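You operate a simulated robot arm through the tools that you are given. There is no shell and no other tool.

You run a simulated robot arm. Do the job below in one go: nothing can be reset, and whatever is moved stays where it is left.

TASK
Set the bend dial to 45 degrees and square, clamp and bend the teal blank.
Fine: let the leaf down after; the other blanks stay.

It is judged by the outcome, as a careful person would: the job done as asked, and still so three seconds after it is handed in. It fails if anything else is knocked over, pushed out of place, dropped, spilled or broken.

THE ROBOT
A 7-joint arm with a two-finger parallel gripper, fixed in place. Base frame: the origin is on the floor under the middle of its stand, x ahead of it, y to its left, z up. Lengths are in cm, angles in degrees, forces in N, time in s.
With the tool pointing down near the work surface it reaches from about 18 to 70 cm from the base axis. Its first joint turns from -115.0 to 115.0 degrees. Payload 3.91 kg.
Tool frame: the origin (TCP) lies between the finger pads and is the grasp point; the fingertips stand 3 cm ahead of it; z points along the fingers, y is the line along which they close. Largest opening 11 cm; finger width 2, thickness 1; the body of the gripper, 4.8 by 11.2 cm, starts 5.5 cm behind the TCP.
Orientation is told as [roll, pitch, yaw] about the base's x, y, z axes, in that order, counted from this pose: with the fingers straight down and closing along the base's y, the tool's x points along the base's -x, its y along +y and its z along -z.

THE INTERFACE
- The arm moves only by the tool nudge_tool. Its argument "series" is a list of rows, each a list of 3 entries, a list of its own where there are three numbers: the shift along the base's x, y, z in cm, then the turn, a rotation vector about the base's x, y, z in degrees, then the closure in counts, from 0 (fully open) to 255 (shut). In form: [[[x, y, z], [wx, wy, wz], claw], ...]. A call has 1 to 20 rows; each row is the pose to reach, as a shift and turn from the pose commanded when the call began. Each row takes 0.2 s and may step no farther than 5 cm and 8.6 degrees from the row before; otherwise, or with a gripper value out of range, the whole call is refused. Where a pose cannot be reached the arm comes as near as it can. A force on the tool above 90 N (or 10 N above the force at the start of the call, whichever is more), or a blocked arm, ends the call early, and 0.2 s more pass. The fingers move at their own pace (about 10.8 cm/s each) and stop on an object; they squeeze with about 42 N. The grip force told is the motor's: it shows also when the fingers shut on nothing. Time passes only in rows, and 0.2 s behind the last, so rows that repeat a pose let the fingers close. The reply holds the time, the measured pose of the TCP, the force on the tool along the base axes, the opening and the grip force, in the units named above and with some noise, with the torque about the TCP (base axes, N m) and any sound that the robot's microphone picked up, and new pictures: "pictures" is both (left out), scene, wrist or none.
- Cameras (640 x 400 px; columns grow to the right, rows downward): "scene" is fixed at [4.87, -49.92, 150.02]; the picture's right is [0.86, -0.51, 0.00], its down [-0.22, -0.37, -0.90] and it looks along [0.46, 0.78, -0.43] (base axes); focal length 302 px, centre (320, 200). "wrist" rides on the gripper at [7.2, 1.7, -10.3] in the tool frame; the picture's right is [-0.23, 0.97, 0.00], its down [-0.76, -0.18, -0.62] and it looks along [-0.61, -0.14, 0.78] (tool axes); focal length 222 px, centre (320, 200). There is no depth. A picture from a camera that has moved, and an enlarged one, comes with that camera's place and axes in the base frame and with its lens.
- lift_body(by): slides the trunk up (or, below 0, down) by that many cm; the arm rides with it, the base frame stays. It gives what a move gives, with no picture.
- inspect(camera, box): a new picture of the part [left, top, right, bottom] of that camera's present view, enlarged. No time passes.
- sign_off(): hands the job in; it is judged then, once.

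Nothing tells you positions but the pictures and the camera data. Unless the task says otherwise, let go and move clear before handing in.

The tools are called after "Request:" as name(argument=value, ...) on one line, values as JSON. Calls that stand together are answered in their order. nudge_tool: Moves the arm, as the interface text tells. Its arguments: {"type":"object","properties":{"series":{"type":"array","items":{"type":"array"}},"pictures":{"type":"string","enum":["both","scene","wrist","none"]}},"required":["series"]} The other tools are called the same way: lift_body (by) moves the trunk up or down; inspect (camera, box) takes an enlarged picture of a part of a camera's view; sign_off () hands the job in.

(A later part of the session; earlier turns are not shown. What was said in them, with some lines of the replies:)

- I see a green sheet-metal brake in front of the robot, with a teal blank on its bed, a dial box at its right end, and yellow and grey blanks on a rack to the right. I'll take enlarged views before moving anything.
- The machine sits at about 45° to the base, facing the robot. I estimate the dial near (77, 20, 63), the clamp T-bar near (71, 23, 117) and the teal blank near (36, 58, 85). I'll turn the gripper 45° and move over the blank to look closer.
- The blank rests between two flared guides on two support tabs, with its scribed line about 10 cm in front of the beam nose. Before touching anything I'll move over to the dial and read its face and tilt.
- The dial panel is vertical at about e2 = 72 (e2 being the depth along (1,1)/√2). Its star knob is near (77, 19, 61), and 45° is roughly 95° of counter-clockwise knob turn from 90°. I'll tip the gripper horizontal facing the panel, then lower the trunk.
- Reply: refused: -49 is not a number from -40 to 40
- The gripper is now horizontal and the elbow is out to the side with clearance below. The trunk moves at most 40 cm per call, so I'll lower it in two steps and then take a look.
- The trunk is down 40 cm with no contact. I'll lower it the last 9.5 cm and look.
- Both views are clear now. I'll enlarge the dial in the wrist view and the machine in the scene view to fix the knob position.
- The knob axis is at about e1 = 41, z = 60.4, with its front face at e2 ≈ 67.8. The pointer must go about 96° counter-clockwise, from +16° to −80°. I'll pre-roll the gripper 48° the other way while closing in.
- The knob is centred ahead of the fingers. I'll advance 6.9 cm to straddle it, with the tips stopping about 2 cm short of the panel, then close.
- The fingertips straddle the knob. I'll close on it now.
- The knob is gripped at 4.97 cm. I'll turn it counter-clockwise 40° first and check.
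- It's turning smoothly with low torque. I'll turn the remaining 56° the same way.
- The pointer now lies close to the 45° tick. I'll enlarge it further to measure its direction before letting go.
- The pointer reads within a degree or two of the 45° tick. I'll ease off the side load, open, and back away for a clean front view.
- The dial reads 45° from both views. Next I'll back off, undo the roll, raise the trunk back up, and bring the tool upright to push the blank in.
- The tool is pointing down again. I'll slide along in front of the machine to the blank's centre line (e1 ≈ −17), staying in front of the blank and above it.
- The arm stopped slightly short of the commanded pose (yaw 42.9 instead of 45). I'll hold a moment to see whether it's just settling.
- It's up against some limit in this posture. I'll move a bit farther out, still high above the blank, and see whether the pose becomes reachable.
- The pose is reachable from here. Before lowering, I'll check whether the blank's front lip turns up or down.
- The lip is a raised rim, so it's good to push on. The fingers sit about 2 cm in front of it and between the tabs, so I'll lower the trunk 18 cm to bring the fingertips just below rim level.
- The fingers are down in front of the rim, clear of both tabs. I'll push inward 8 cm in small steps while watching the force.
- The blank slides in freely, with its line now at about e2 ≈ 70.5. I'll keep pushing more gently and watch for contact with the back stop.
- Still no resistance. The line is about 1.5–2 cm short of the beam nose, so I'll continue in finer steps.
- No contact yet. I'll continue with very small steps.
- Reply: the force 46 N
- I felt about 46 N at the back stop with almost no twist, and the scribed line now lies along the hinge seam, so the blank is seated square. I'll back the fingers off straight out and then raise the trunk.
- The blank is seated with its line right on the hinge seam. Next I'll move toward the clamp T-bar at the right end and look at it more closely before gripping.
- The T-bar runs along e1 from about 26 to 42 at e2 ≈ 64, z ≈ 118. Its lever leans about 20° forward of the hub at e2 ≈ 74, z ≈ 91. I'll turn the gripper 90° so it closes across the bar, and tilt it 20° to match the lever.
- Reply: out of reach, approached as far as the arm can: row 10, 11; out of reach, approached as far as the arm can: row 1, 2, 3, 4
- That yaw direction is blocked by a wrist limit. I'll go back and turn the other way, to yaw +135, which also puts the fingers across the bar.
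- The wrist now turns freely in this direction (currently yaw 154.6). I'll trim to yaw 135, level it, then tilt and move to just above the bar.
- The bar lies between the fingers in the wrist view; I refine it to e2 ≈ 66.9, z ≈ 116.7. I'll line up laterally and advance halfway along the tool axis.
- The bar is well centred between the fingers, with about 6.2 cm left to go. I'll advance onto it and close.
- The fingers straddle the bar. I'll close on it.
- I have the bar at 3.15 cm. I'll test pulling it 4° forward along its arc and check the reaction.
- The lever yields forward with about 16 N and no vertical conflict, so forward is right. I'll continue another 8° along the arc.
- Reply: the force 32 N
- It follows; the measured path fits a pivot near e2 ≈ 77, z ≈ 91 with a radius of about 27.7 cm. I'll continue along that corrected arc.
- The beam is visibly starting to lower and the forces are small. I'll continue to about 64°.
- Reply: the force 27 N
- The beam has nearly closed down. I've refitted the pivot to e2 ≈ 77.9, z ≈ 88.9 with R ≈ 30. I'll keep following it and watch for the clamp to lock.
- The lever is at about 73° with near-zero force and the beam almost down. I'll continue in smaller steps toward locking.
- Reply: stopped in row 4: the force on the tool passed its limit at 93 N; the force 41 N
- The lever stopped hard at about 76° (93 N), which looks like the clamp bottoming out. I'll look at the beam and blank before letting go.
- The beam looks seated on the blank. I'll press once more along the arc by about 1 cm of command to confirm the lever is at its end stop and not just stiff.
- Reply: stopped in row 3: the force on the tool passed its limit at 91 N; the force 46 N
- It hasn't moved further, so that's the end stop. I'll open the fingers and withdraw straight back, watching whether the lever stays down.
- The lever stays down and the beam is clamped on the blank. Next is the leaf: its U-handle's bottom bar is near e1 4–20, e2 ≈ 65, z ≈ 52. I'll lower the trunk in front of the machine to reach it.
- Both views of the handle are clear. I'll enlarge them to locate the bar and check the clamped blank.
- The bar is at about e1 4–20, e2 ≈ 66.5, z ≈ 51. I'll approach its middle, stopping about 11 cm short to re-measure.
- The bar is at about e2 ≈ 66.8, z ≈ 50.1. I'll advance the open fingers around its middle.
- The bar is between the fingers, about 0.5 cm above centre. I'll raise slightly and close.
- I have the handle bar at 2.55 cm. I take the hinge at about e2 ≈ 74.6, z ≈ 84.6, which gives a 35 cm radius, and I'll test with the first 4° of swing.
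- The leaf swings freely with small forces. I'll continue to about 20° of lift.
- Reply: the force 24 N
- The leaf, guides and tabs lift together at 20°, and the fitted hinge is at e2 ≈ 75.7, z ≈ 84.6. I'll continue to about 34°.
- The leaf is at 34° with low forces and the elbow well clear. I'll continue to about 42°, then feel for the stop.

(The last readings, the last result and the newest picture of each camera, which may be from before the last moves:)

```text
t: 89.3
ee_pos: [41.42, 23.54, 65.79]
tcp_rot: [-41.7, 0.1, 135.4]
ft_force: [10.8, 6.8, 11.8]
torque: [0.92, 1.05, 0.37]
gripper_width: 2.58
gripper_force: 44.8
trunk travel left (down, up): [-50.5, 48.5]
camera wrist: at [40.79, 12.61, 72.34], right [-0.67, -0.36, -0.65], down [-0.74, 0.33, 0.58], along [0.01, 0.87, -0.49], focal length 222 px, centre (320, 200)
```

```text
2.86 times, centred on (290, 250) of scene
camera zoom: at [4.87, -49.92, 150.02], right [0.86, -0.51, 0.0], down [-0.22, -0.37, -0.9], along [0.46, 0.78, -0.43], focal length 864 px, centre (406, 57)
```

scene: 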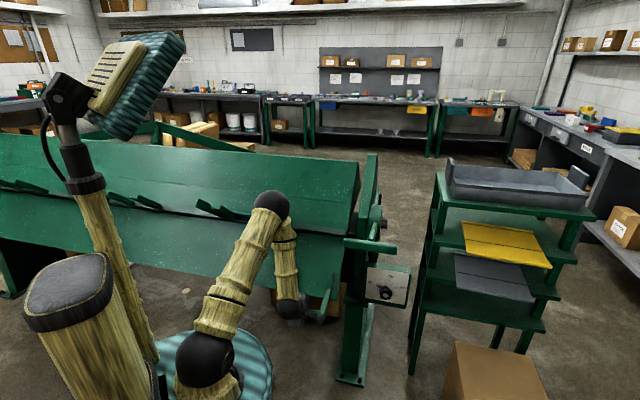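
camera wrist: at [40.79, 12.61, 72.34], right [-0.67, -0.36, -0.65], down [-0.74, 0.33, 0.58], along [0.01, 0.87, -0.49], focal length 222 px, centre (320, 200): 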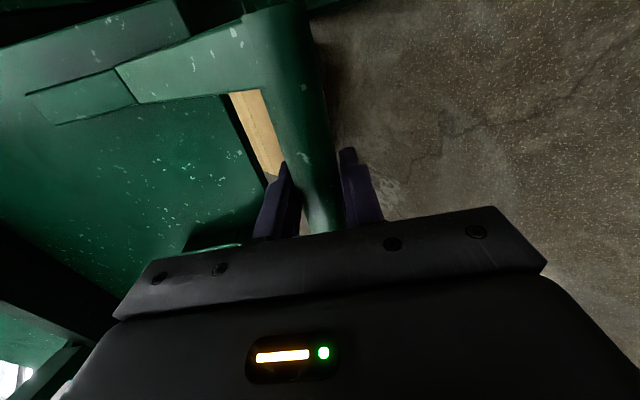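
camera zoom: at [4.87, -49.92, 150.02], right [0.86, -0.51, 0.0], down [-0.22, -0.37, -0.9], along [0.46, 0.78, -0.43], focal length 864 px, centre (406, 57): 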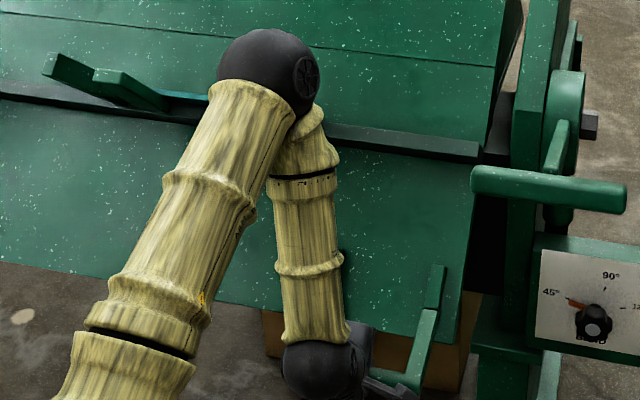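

The leaf is at 42° with forces still small. I'll go on in 1° steps to meet the 45° stop.

Request:
nudge_tool(series=[[[-0.23, -0.23, 0.53], [-0.707, 0.707, 0], 255], [[-0.45, -0.45, 1.06], [-1.414, 1.414, 0], 255], [[-0.67, -0.67, 1.6], [-2.12, 2.12, 0], 255], [[-0.77, -0.77, 1.87], [-2.12, 2.12, 0], 255], [[-0.77, -0.77, 1.87], [-2.12, 2.12, 0], 255]])

Request:
inspect(camera="wrist", box=[180, 0, 500, 220])

```text
t: 90.5
ee_pos: [40.75, 22.77, 67.38]
tcp_rot: [-38.2, 0.1, 135.6]
ft_force: [17.8, 18.8, -19.4]
torque: [0.24, 0.3, -0.41]
gripper_width: 2.58
gripper_force: 45.0
trunk travel left (down, up): [-50.5, 48.5]
camera wrist: at [40.4, 12.21, 74.42], right [-0.7, -0.39, -0.6], down [-0.72, 0.36, 0.6], along [-0.02, 0.85, -0.53], focal length 222 px, centre (320, 200)
```

scene: 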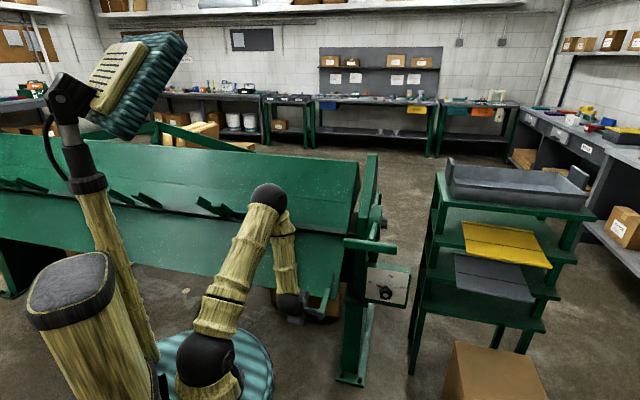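
wrist: 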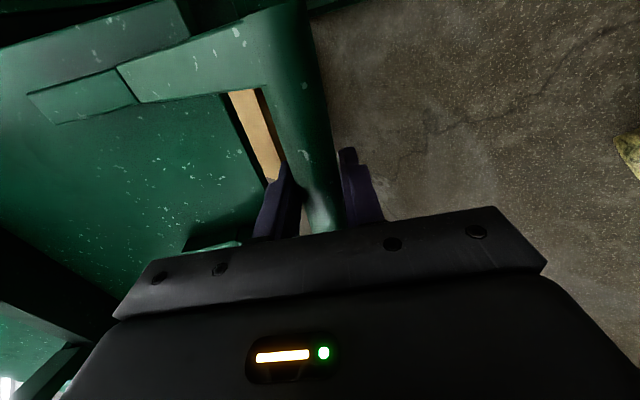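

```text
1.82 times, centred on (340, 110) of wrist
camera zoom: at [40.4, 12.21, 74.42], right [-0.7, -0.39, -0.6], down [-0.72, 0.36, 0.6], along [-0.02, 0.85, -0.53], focal length 404 px, centre (284, 364)
```

zoom: 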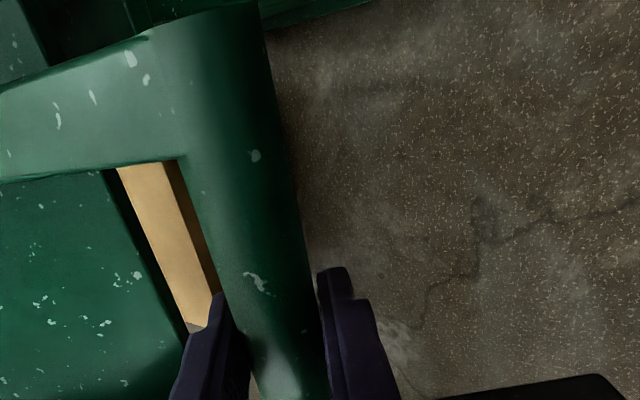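

The reaction has risen to about 30 N right where the geometry gives 45.0°. I'll press slightly further to confirm it's the hard stop.

Request:
nudge_tool(series=[[[-0.12, -0.12, 0.3], [0, 0, 0], 255], [[-0.24, -0.24, 0.6], [0, 0, 0], 255], [[-0.24, -0.24, 0.6], [0, 0, 0], 255]])

Request:
inspect(camera="scene", box=[180, 170, 380, 300])

```text
t: 91.3
ee_pos: [40.34, 22.43, 67.99]
tcp_rot: [-38.1, 0.1, 135.5]
ft_force: [8.5, 8.6, -29.3]
torque: [0.15, 0.25, -0.46]
gripper_width: 2.56
gripper_force: 45.1
trunk travel left (down, up): [-50.5, 48.5]
camera wrist: at [40.09, 11.89, 75.04], right [-0.7, -0.39, -0.6], down [-0.72, 0.36, 0.6], along [-0.02, 0.85, -0.53], focal length 222 px, centre (320, 200)
```

scene: 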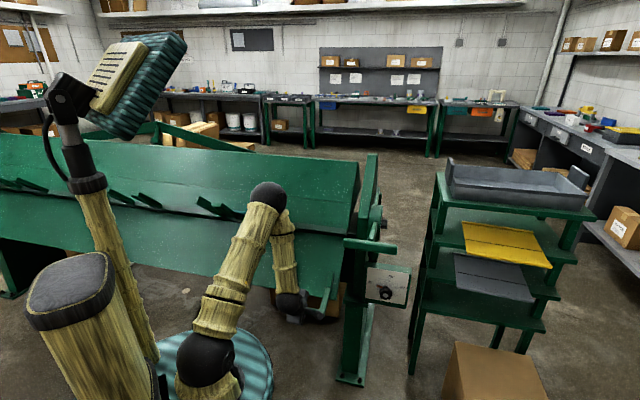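
wrist: 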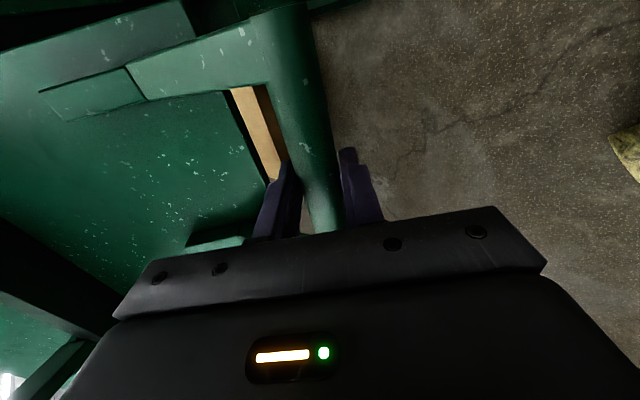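

```text
3.08 times, centred on (280, 235) of scene
camera zoom: at [4.87, -49.92, 150.02], right [0.86, -0.51, 0.0], down [-0.22, -0.37, -0.9], along [0.46, 0.78, -0.43], focal length 930 px, centre (443, 92)
```

zoom: 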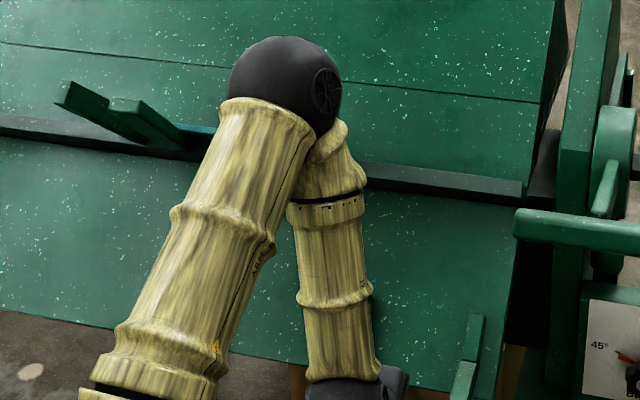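

The tool crept 0.8 cm along the bar while the leaf stayed put, so the leaf is against its stop; the tool turned 45.2° from the start. I'll now lower the leaf under control along the same arc.

Request:
nudge_tool(series=[[[0.45, 0.45, -1.14], [1.414, -1.414, 0], 255], [[0.89, 0.89, -2.21], [2.83, -2.83, 0], 255], [[1.36, 1.36, -3.24], [4.243, -4.243, 0], 255], [[1.87, 1.87, -4.26], [5.657, -5.657, 0], 255], [[2.39, 2.39, -5.25], [7.07, -7.07, 0], 255], [[2.93, 2.93, -6.21], [8.485, -8.485, 0], 255], [[3.51, 3.51, -7.14], [9.9, -9.9, 0], 255], [[4.1, 4.1, -8.05], [11.31, -11.31, 0], 255], [[4.1, 4.1, -8.05], [11.31, -11.31, 0], 255]])

Request:
inspect(camera="scene", box=[180, 170, 380, 300])

```text
t: 93.3
ee_pos: [44.42, 26.34, 59.9]
tcp_rot: [-54.1, 0.3, 135.4]
ft_force: [-11.6, -13.9, -25.4]
torque: [0.1, 0.34, -0.57]
gripper_width: 2.57
gripper_force: 45.0
trunk travel left (down, up): [-50.5, 48.5]
camera wrist: at [42.88, 14.7, 64.6], right [-0.56, -0.25, -0.79], down [-0.83, 0.25, 0.51], along [0.07, 0.94, -0.35], focal length 222 px, centre (320, 200)
```

scene: 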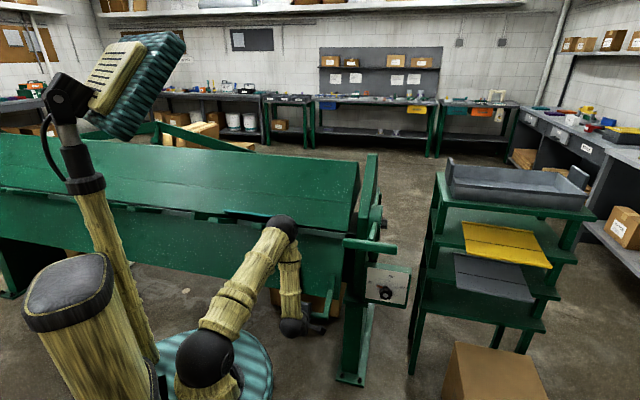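
wrist: 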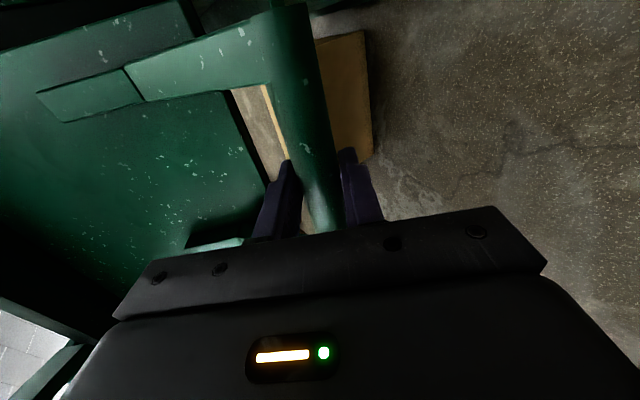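

```text
3.08 times, centred on (280, 235) of scene
camera zoom: at [4.87, -49.92, 150.02], right [0.86, -0.51, 0.0], down [-0.22, -0.37, -0.9], along [0.46, 0.78, -0.43], focal length 930 px, centre (443, 92)
```

zoom: 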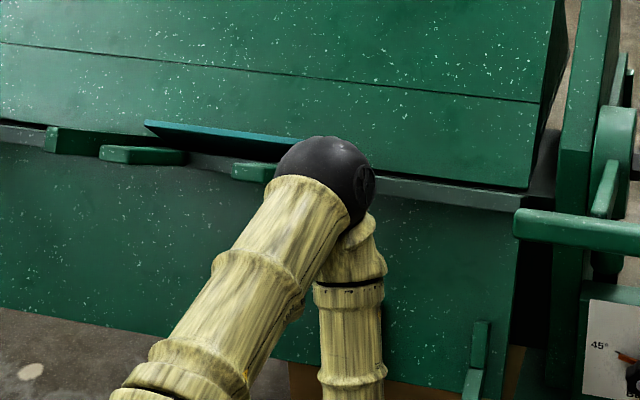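

The flange stays bent up while the leaf comes away from it cleanly. I'll keep lowering with a slight radius correction.

Request:
nudge_tool(series=[[[0.42, 0.42, -1.17], [1.414, -1.414, 0], 255], [[1.06, 1.06, -2.02], [2.83, -2.83, 0], 255], [[1.73, 1.73, -2.84], [4.243, -4.243, 0], 255], [[2.41, 2.41, -3.64], [5.657, -5.657, 0], 255], [[3.12, 3.12, -4.39], [7.07, -7.07, 0], 255], [[3.84, 3.84, -5.11], [8.485, -8.485, 0], 255], [[4.57, 4.57, -5.79], [9.9, -9.9, 0], 255], [[5.33, 5.33, -6.44], [11.31, -11.31, 0], 255], [[5.33, 5.33, -6.44], [11.31, -11.31, 0], 255]])

```text
t: 95.3
ee_pos: [49.91, 31.93, 53.73]
tcp_rot: [-70.8, 0.4, 135.3]
ft_force: [5.1, 0.1, -3.7]
torque: [0.46, 0.01, -0.54]
gripper_width: 2.58
gripper_force: 45.0
trunk travel left (down, up): [-50.5, 48.5]
camera wrist: at [47.71, 19.52, 55.55], right [-0.38, -0.07, -0.92], down [-0.92, 0.16, 0.37], along [0.12, 0.98, -0.13], focal length 222 px, centre (320, 200)
```

scene: 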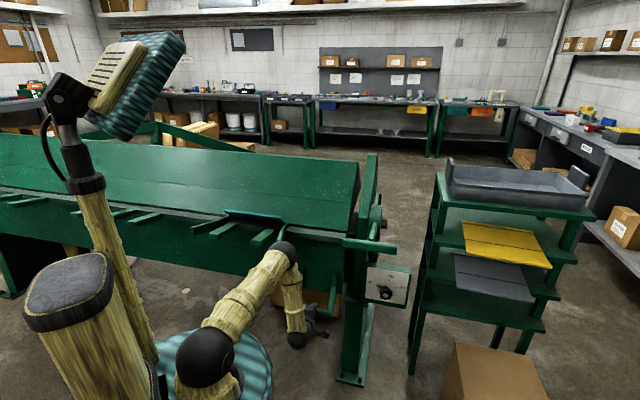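
wrist: 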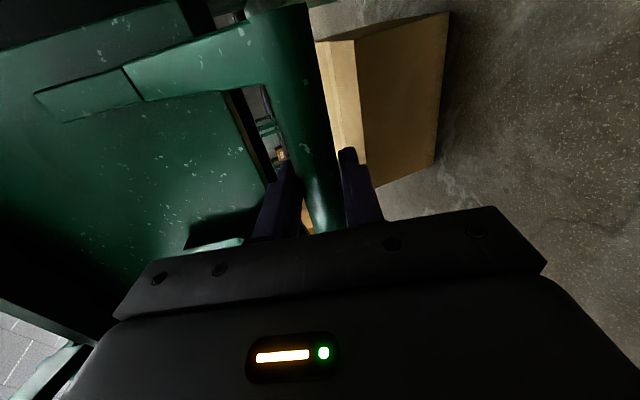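

Forces are near zero. I'll bring the leaf the rest of the way down to its rest stop.

Request:
nudge_tool(series=[[[0.77, 0.77, -0.61], [1.414, -1.414, 0], 255], [[1.56, 1.56, -1.18], [2.83, -2.83, 0], 255], [[2.36, 2.36, -1.71], [4.243, -4.243, 0], 255], [[3.17, 3.17, -2.21], [5.657, -5.657, 0], 255], [[4.0, 4.0, -2.66], [7.07, -7.07, 0], 255], [[4.83, 4.83, -3.07], [8.485, -8.485, 0], 255], [[5.4, 5.4, -3.01], [8.9, -8.9, 0], 255], [[5.8, 5.8, -3.15], [8.9, -8.9, 0], 255], [[5.8, 5.8, -3.15], [8.9, -8.9, 0], 255]])

Request:
inspect(camera="scene", box=[180, 170, 380, 300])

```text
t: 97.3
ee_pos: [55.37, 37.6, 50.43]
tcp_rot: [-83.1, 0.5, 135.0]
ft_force: [-23.5, -20.4, 1.9]
torque: [0.38, 0.46, -0.18]
gripper_width: 2.6
gripper_force: 44.8
trunk travel left (down, up): [-50.5, 48.5]
camera wrist: at [53.14, 24.91, 50.12], right [-0.24, 0.07, -0.97], down [-0.96, 0.12, 0.25], along [0.13, 0.99, 0.04], focal length 222 px, centre (320, 200)
```

scene: 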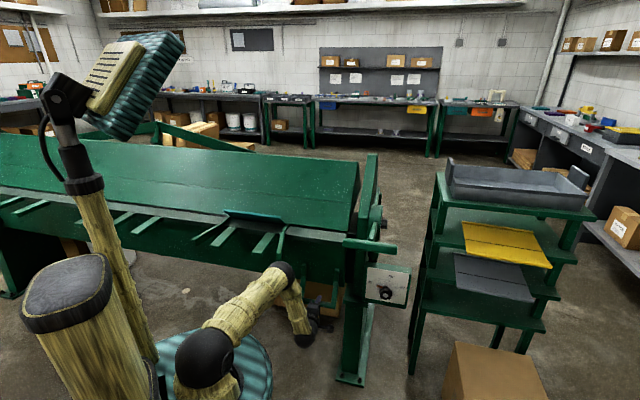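
wrist: 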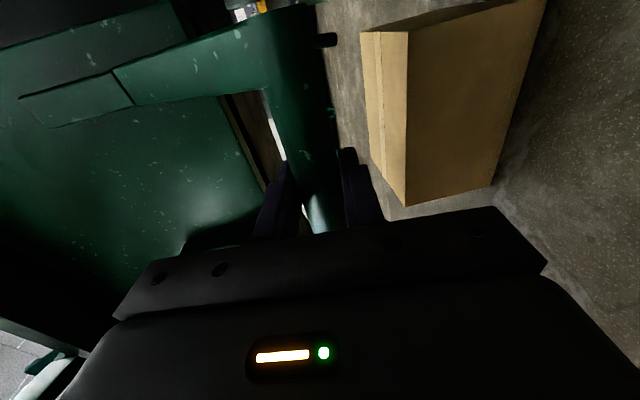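

```text
3.08 times, centred on (280, 235) of scene
camera zoom: at [4.87, -49.92, 150.02], right [0.86, -0.51, 0.0], down [-0.22, -0.37, -0.9], along [0.46, 0.78, -0.43], focal length 930 px, centre (443, 92)
```

zoom: 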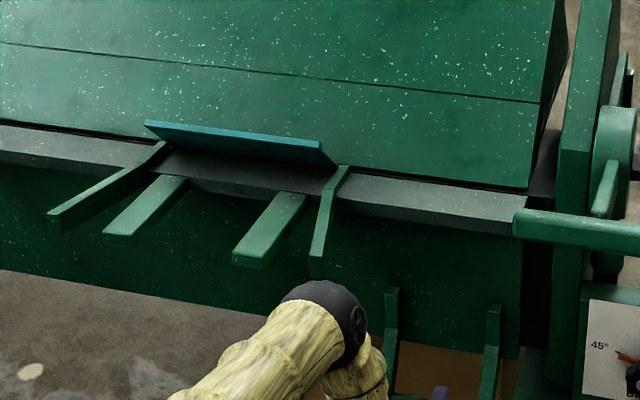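

The leaf is back down on its stop and the flange stands bent. I'll ease off, open, and withdraw straight back from the handle.

Request:
nudge_tool(series=[[[-0.3, -0.3, 0], [0, 0, 0], 255], [[-0.4, -0.4, 0], [0, 0, 0], 180], [[-0.4, -0.4, 0], [0, 0, 0], 60], [[-0.4, -0.4, 0], [0, 0, 0], 40], [[-1.8, -1.8, 0.15], [0, 0, 0], 40], [[-4.0, -4.0, 0.4], [0, 0, 0], 40], [[-7.0, -7.0, 0.8], [0, 0, 0], 40], [[-10.0, -10.0, 1.2], [0, 0, 0], 40], [[-13.0, -13.0, 1.5], [0, 0, 0], 40], [[-15.0, -15.0, 1.7], [0, 0, 0], 40]])

Request:
inspect(camera="scene", box=[200, 190, 310, 260])

Request:
inspect(camera="scene", box=[260, 220, 420, 320])

```text
t: 99.6
ee_pos: [47.23, 20.57, 57.92]
tcp_rot: [-91.1, -2.4, 125.1]
ft_force: [0.2, 0.3, -0.5]
torque: [-0.01, 0.01, -0.03]
gripper_width: 9.27
gripper_force: 0.0
trunk travel left (down, up): [-50.5, 48.5]
stopped in row 10: the arm was blocked; the commanded pose is now the measured one
camera wrist: at [42.89, 8.74, 55.58], right [-0.14, 0.23, -0.96], down [-0.95, 0.26, 0.2], along [0.29, 0.94, 0.18], focal length 222 px, centre (320, 200)
```

scene: 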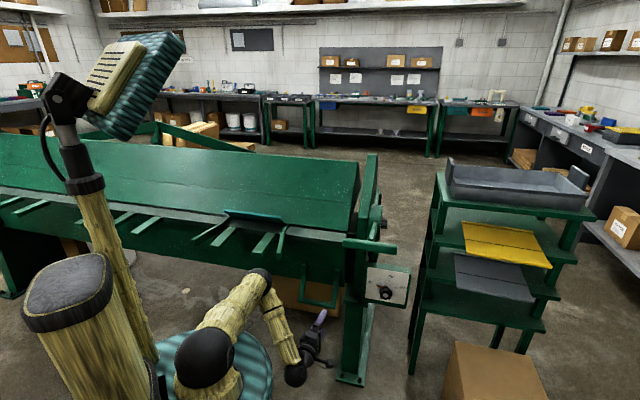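
wrist: 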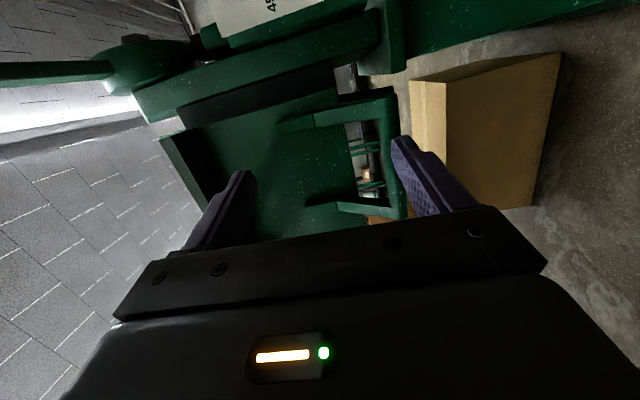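

```text
5.71 times, centred on (255, 225) of scene
camera zoom: at [4.87, -49.92, 150.02], right [0.86, -0.51, 0.0], down [-0.22, -0.37, -0.9], along [0.46, 0.78, -0.43], focal length 1728 px, centre (691, 57)
```

zoom: 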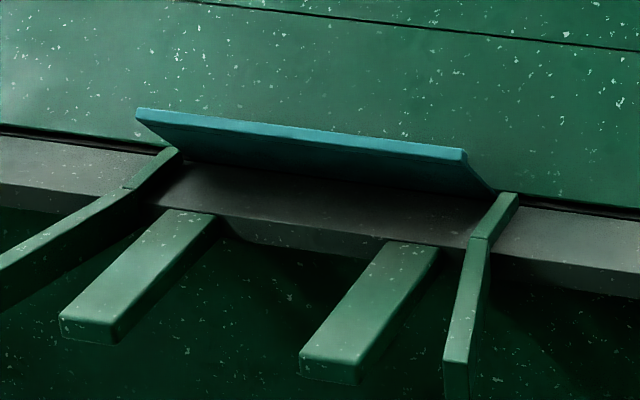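

```text
4.00 times, centred on (340, 270) of scene
camera zoom: at [4.87, -49.92, 150.02], right [0.86, -0.51, 0.0], down [-0.22, -0.37, -0.9], along [0.46, 0.78, -0.43], focal length 1209 px, centre (240, -80)
```

zoom: 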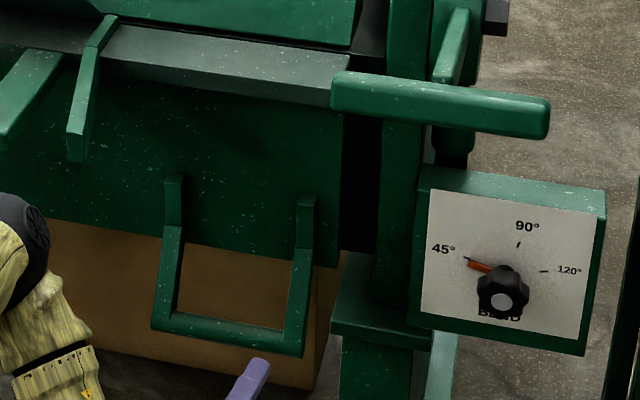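

Everything is released: the leaf is fully down, the lever is still clamped, the dial is at 45°, and the flange is bent. The last retreat row was blocked close to the robot's own stand, so I'll shift the tool sideways into free space and do a final check.

Request:
nudge_tool(series=[[[1.5, -2.5, 0], [0, 0, 0], 40], [[3, -5, 0], [0, 0, 0], 40], [[4.5, -7.5, 0], [0, 0, 0], 40], [[4.5, -7.5, 0], [0, 0, 0], 40]])

Request:
inspect(camera="scene", box=[365, 265, 410, 300])

Request:
inspect(camera="scene", box=[190, 180, 420, 320])

Request:
inspect(camera="scene", box=[405, 150, 605, 400])

```text
t: 100.8
ee_pos: [53.44, 15.19, 61.05]
tcp_rot: [-95.5, -3.8, 125.2]
ft_force: [0.5, -0.6, 0.6]
torque: [0.0, -0.03, 0.0]
gripper_width: 9.26
gripper_force: 0.1
trunk travel left (down, up): [-50.5, 48.5]
stopped in row 4: the arm was blocked; the commanded pose is now the measured one
camera wrist: at [49.19, 3.53, 57.83], right [-0.09, 0.29, -0.95], down [-0.95, 0.25, 0.17], along [0.28, 0.92, 0.26], focal length 222 px, centre (320, 200)
```

scene: 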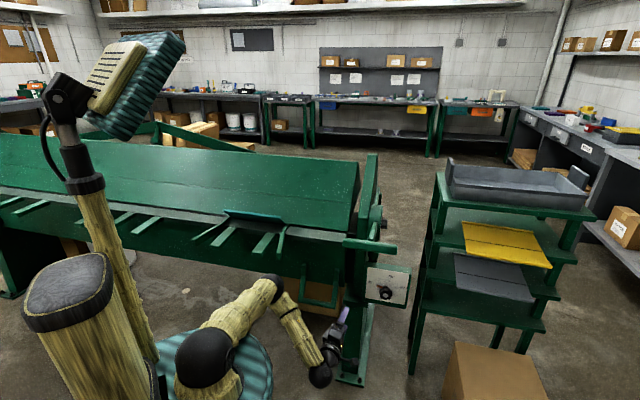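
wrist: 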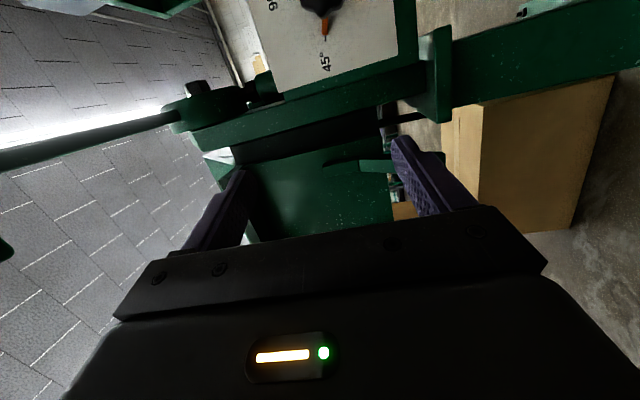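

```text
11.43 times, centred on (388, 282) of scene
camera zoom: at [4.87, -49.92, 150.02], right [0.86, -0.51, 0.0], down [-0.22, -0.37, -0.9], along [0.46, 0.78, -0.43], focal length 3455 px, centre (-451, -743)
```

zoom: 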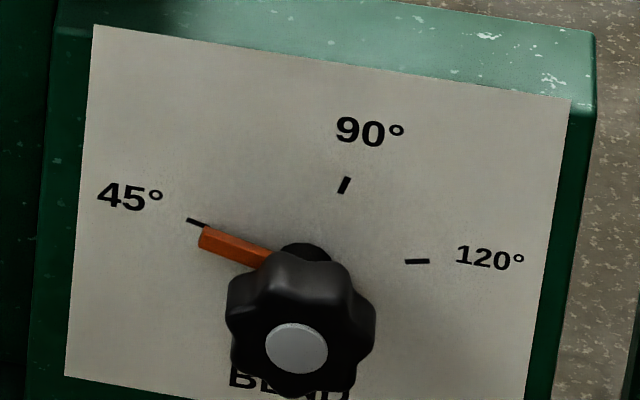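

```text
2.78 times, centred on (305, 250) of scene
camera zoom: at [4.87, -49.92, 150.02], right [0.86, -0.51, 0.0], down [-0.22, -0.37, -0.9], along [0.46, 0.78, -0.43], focal length 841 px, centre (362, 61)
```

zoom: 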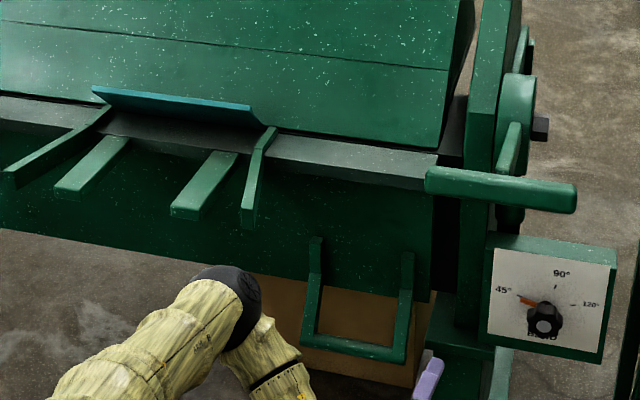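

```text
1.60 times, centred on (505, 275) of scene
camera zoom: at [4.87, -49.92, 150.02], right [0.86, -0.51, 0.0], down [-0.22, -0.37, -0.9], along [0.46, 0.78, -0.43], focal length 484 px, centre (24, 80)
```

zoom: 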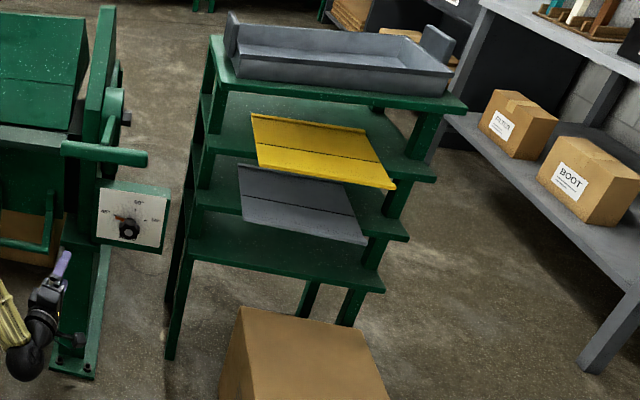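

The final check shows the dial pointer on 45°, the lever down with the beam clamped on the blank, the flange bent and the leaf back down. The yellow and grey blanks are untouched on the rack, and the open gripper is well clear of the machine, so I'm handing in.

Request:
sign_off()

```text
The job is handed in.
```

The teal blank is squared, clamped and bent with the dial at 45°, and the job is handed in. I don't have the judging result.

- **Dial:** the pointer went from 90° to the 45° tick and stayed there, checked from both cameras.
- **Squaring:** I pushed the blank in until it met the back stop. The push reached about 46 N with almost no twist, and the scribed line sat along the hinge seam.
- **Clamp:** I pulled the lever forward and down to its end stop. It stayed down after I let go, and I left it clamped since you didn't ask for it to be opened.
- **Bend:** the leaf came up against its stop at about 45° by the tool's rotation. I did not measure the finished flange precisely; a rough camera estimate gave about 48°, which agrees within the error of that view.
- **Leaf:** I let it down under control to its rest position, and the flange stayed bent.
- **Other blanks:** the yellow and grey ones are still on the rack.

The last two small retreat moves of the arm were reported as blocked. The force readings were zero and I saw nothing touching the machine. The gripper is open and clear.
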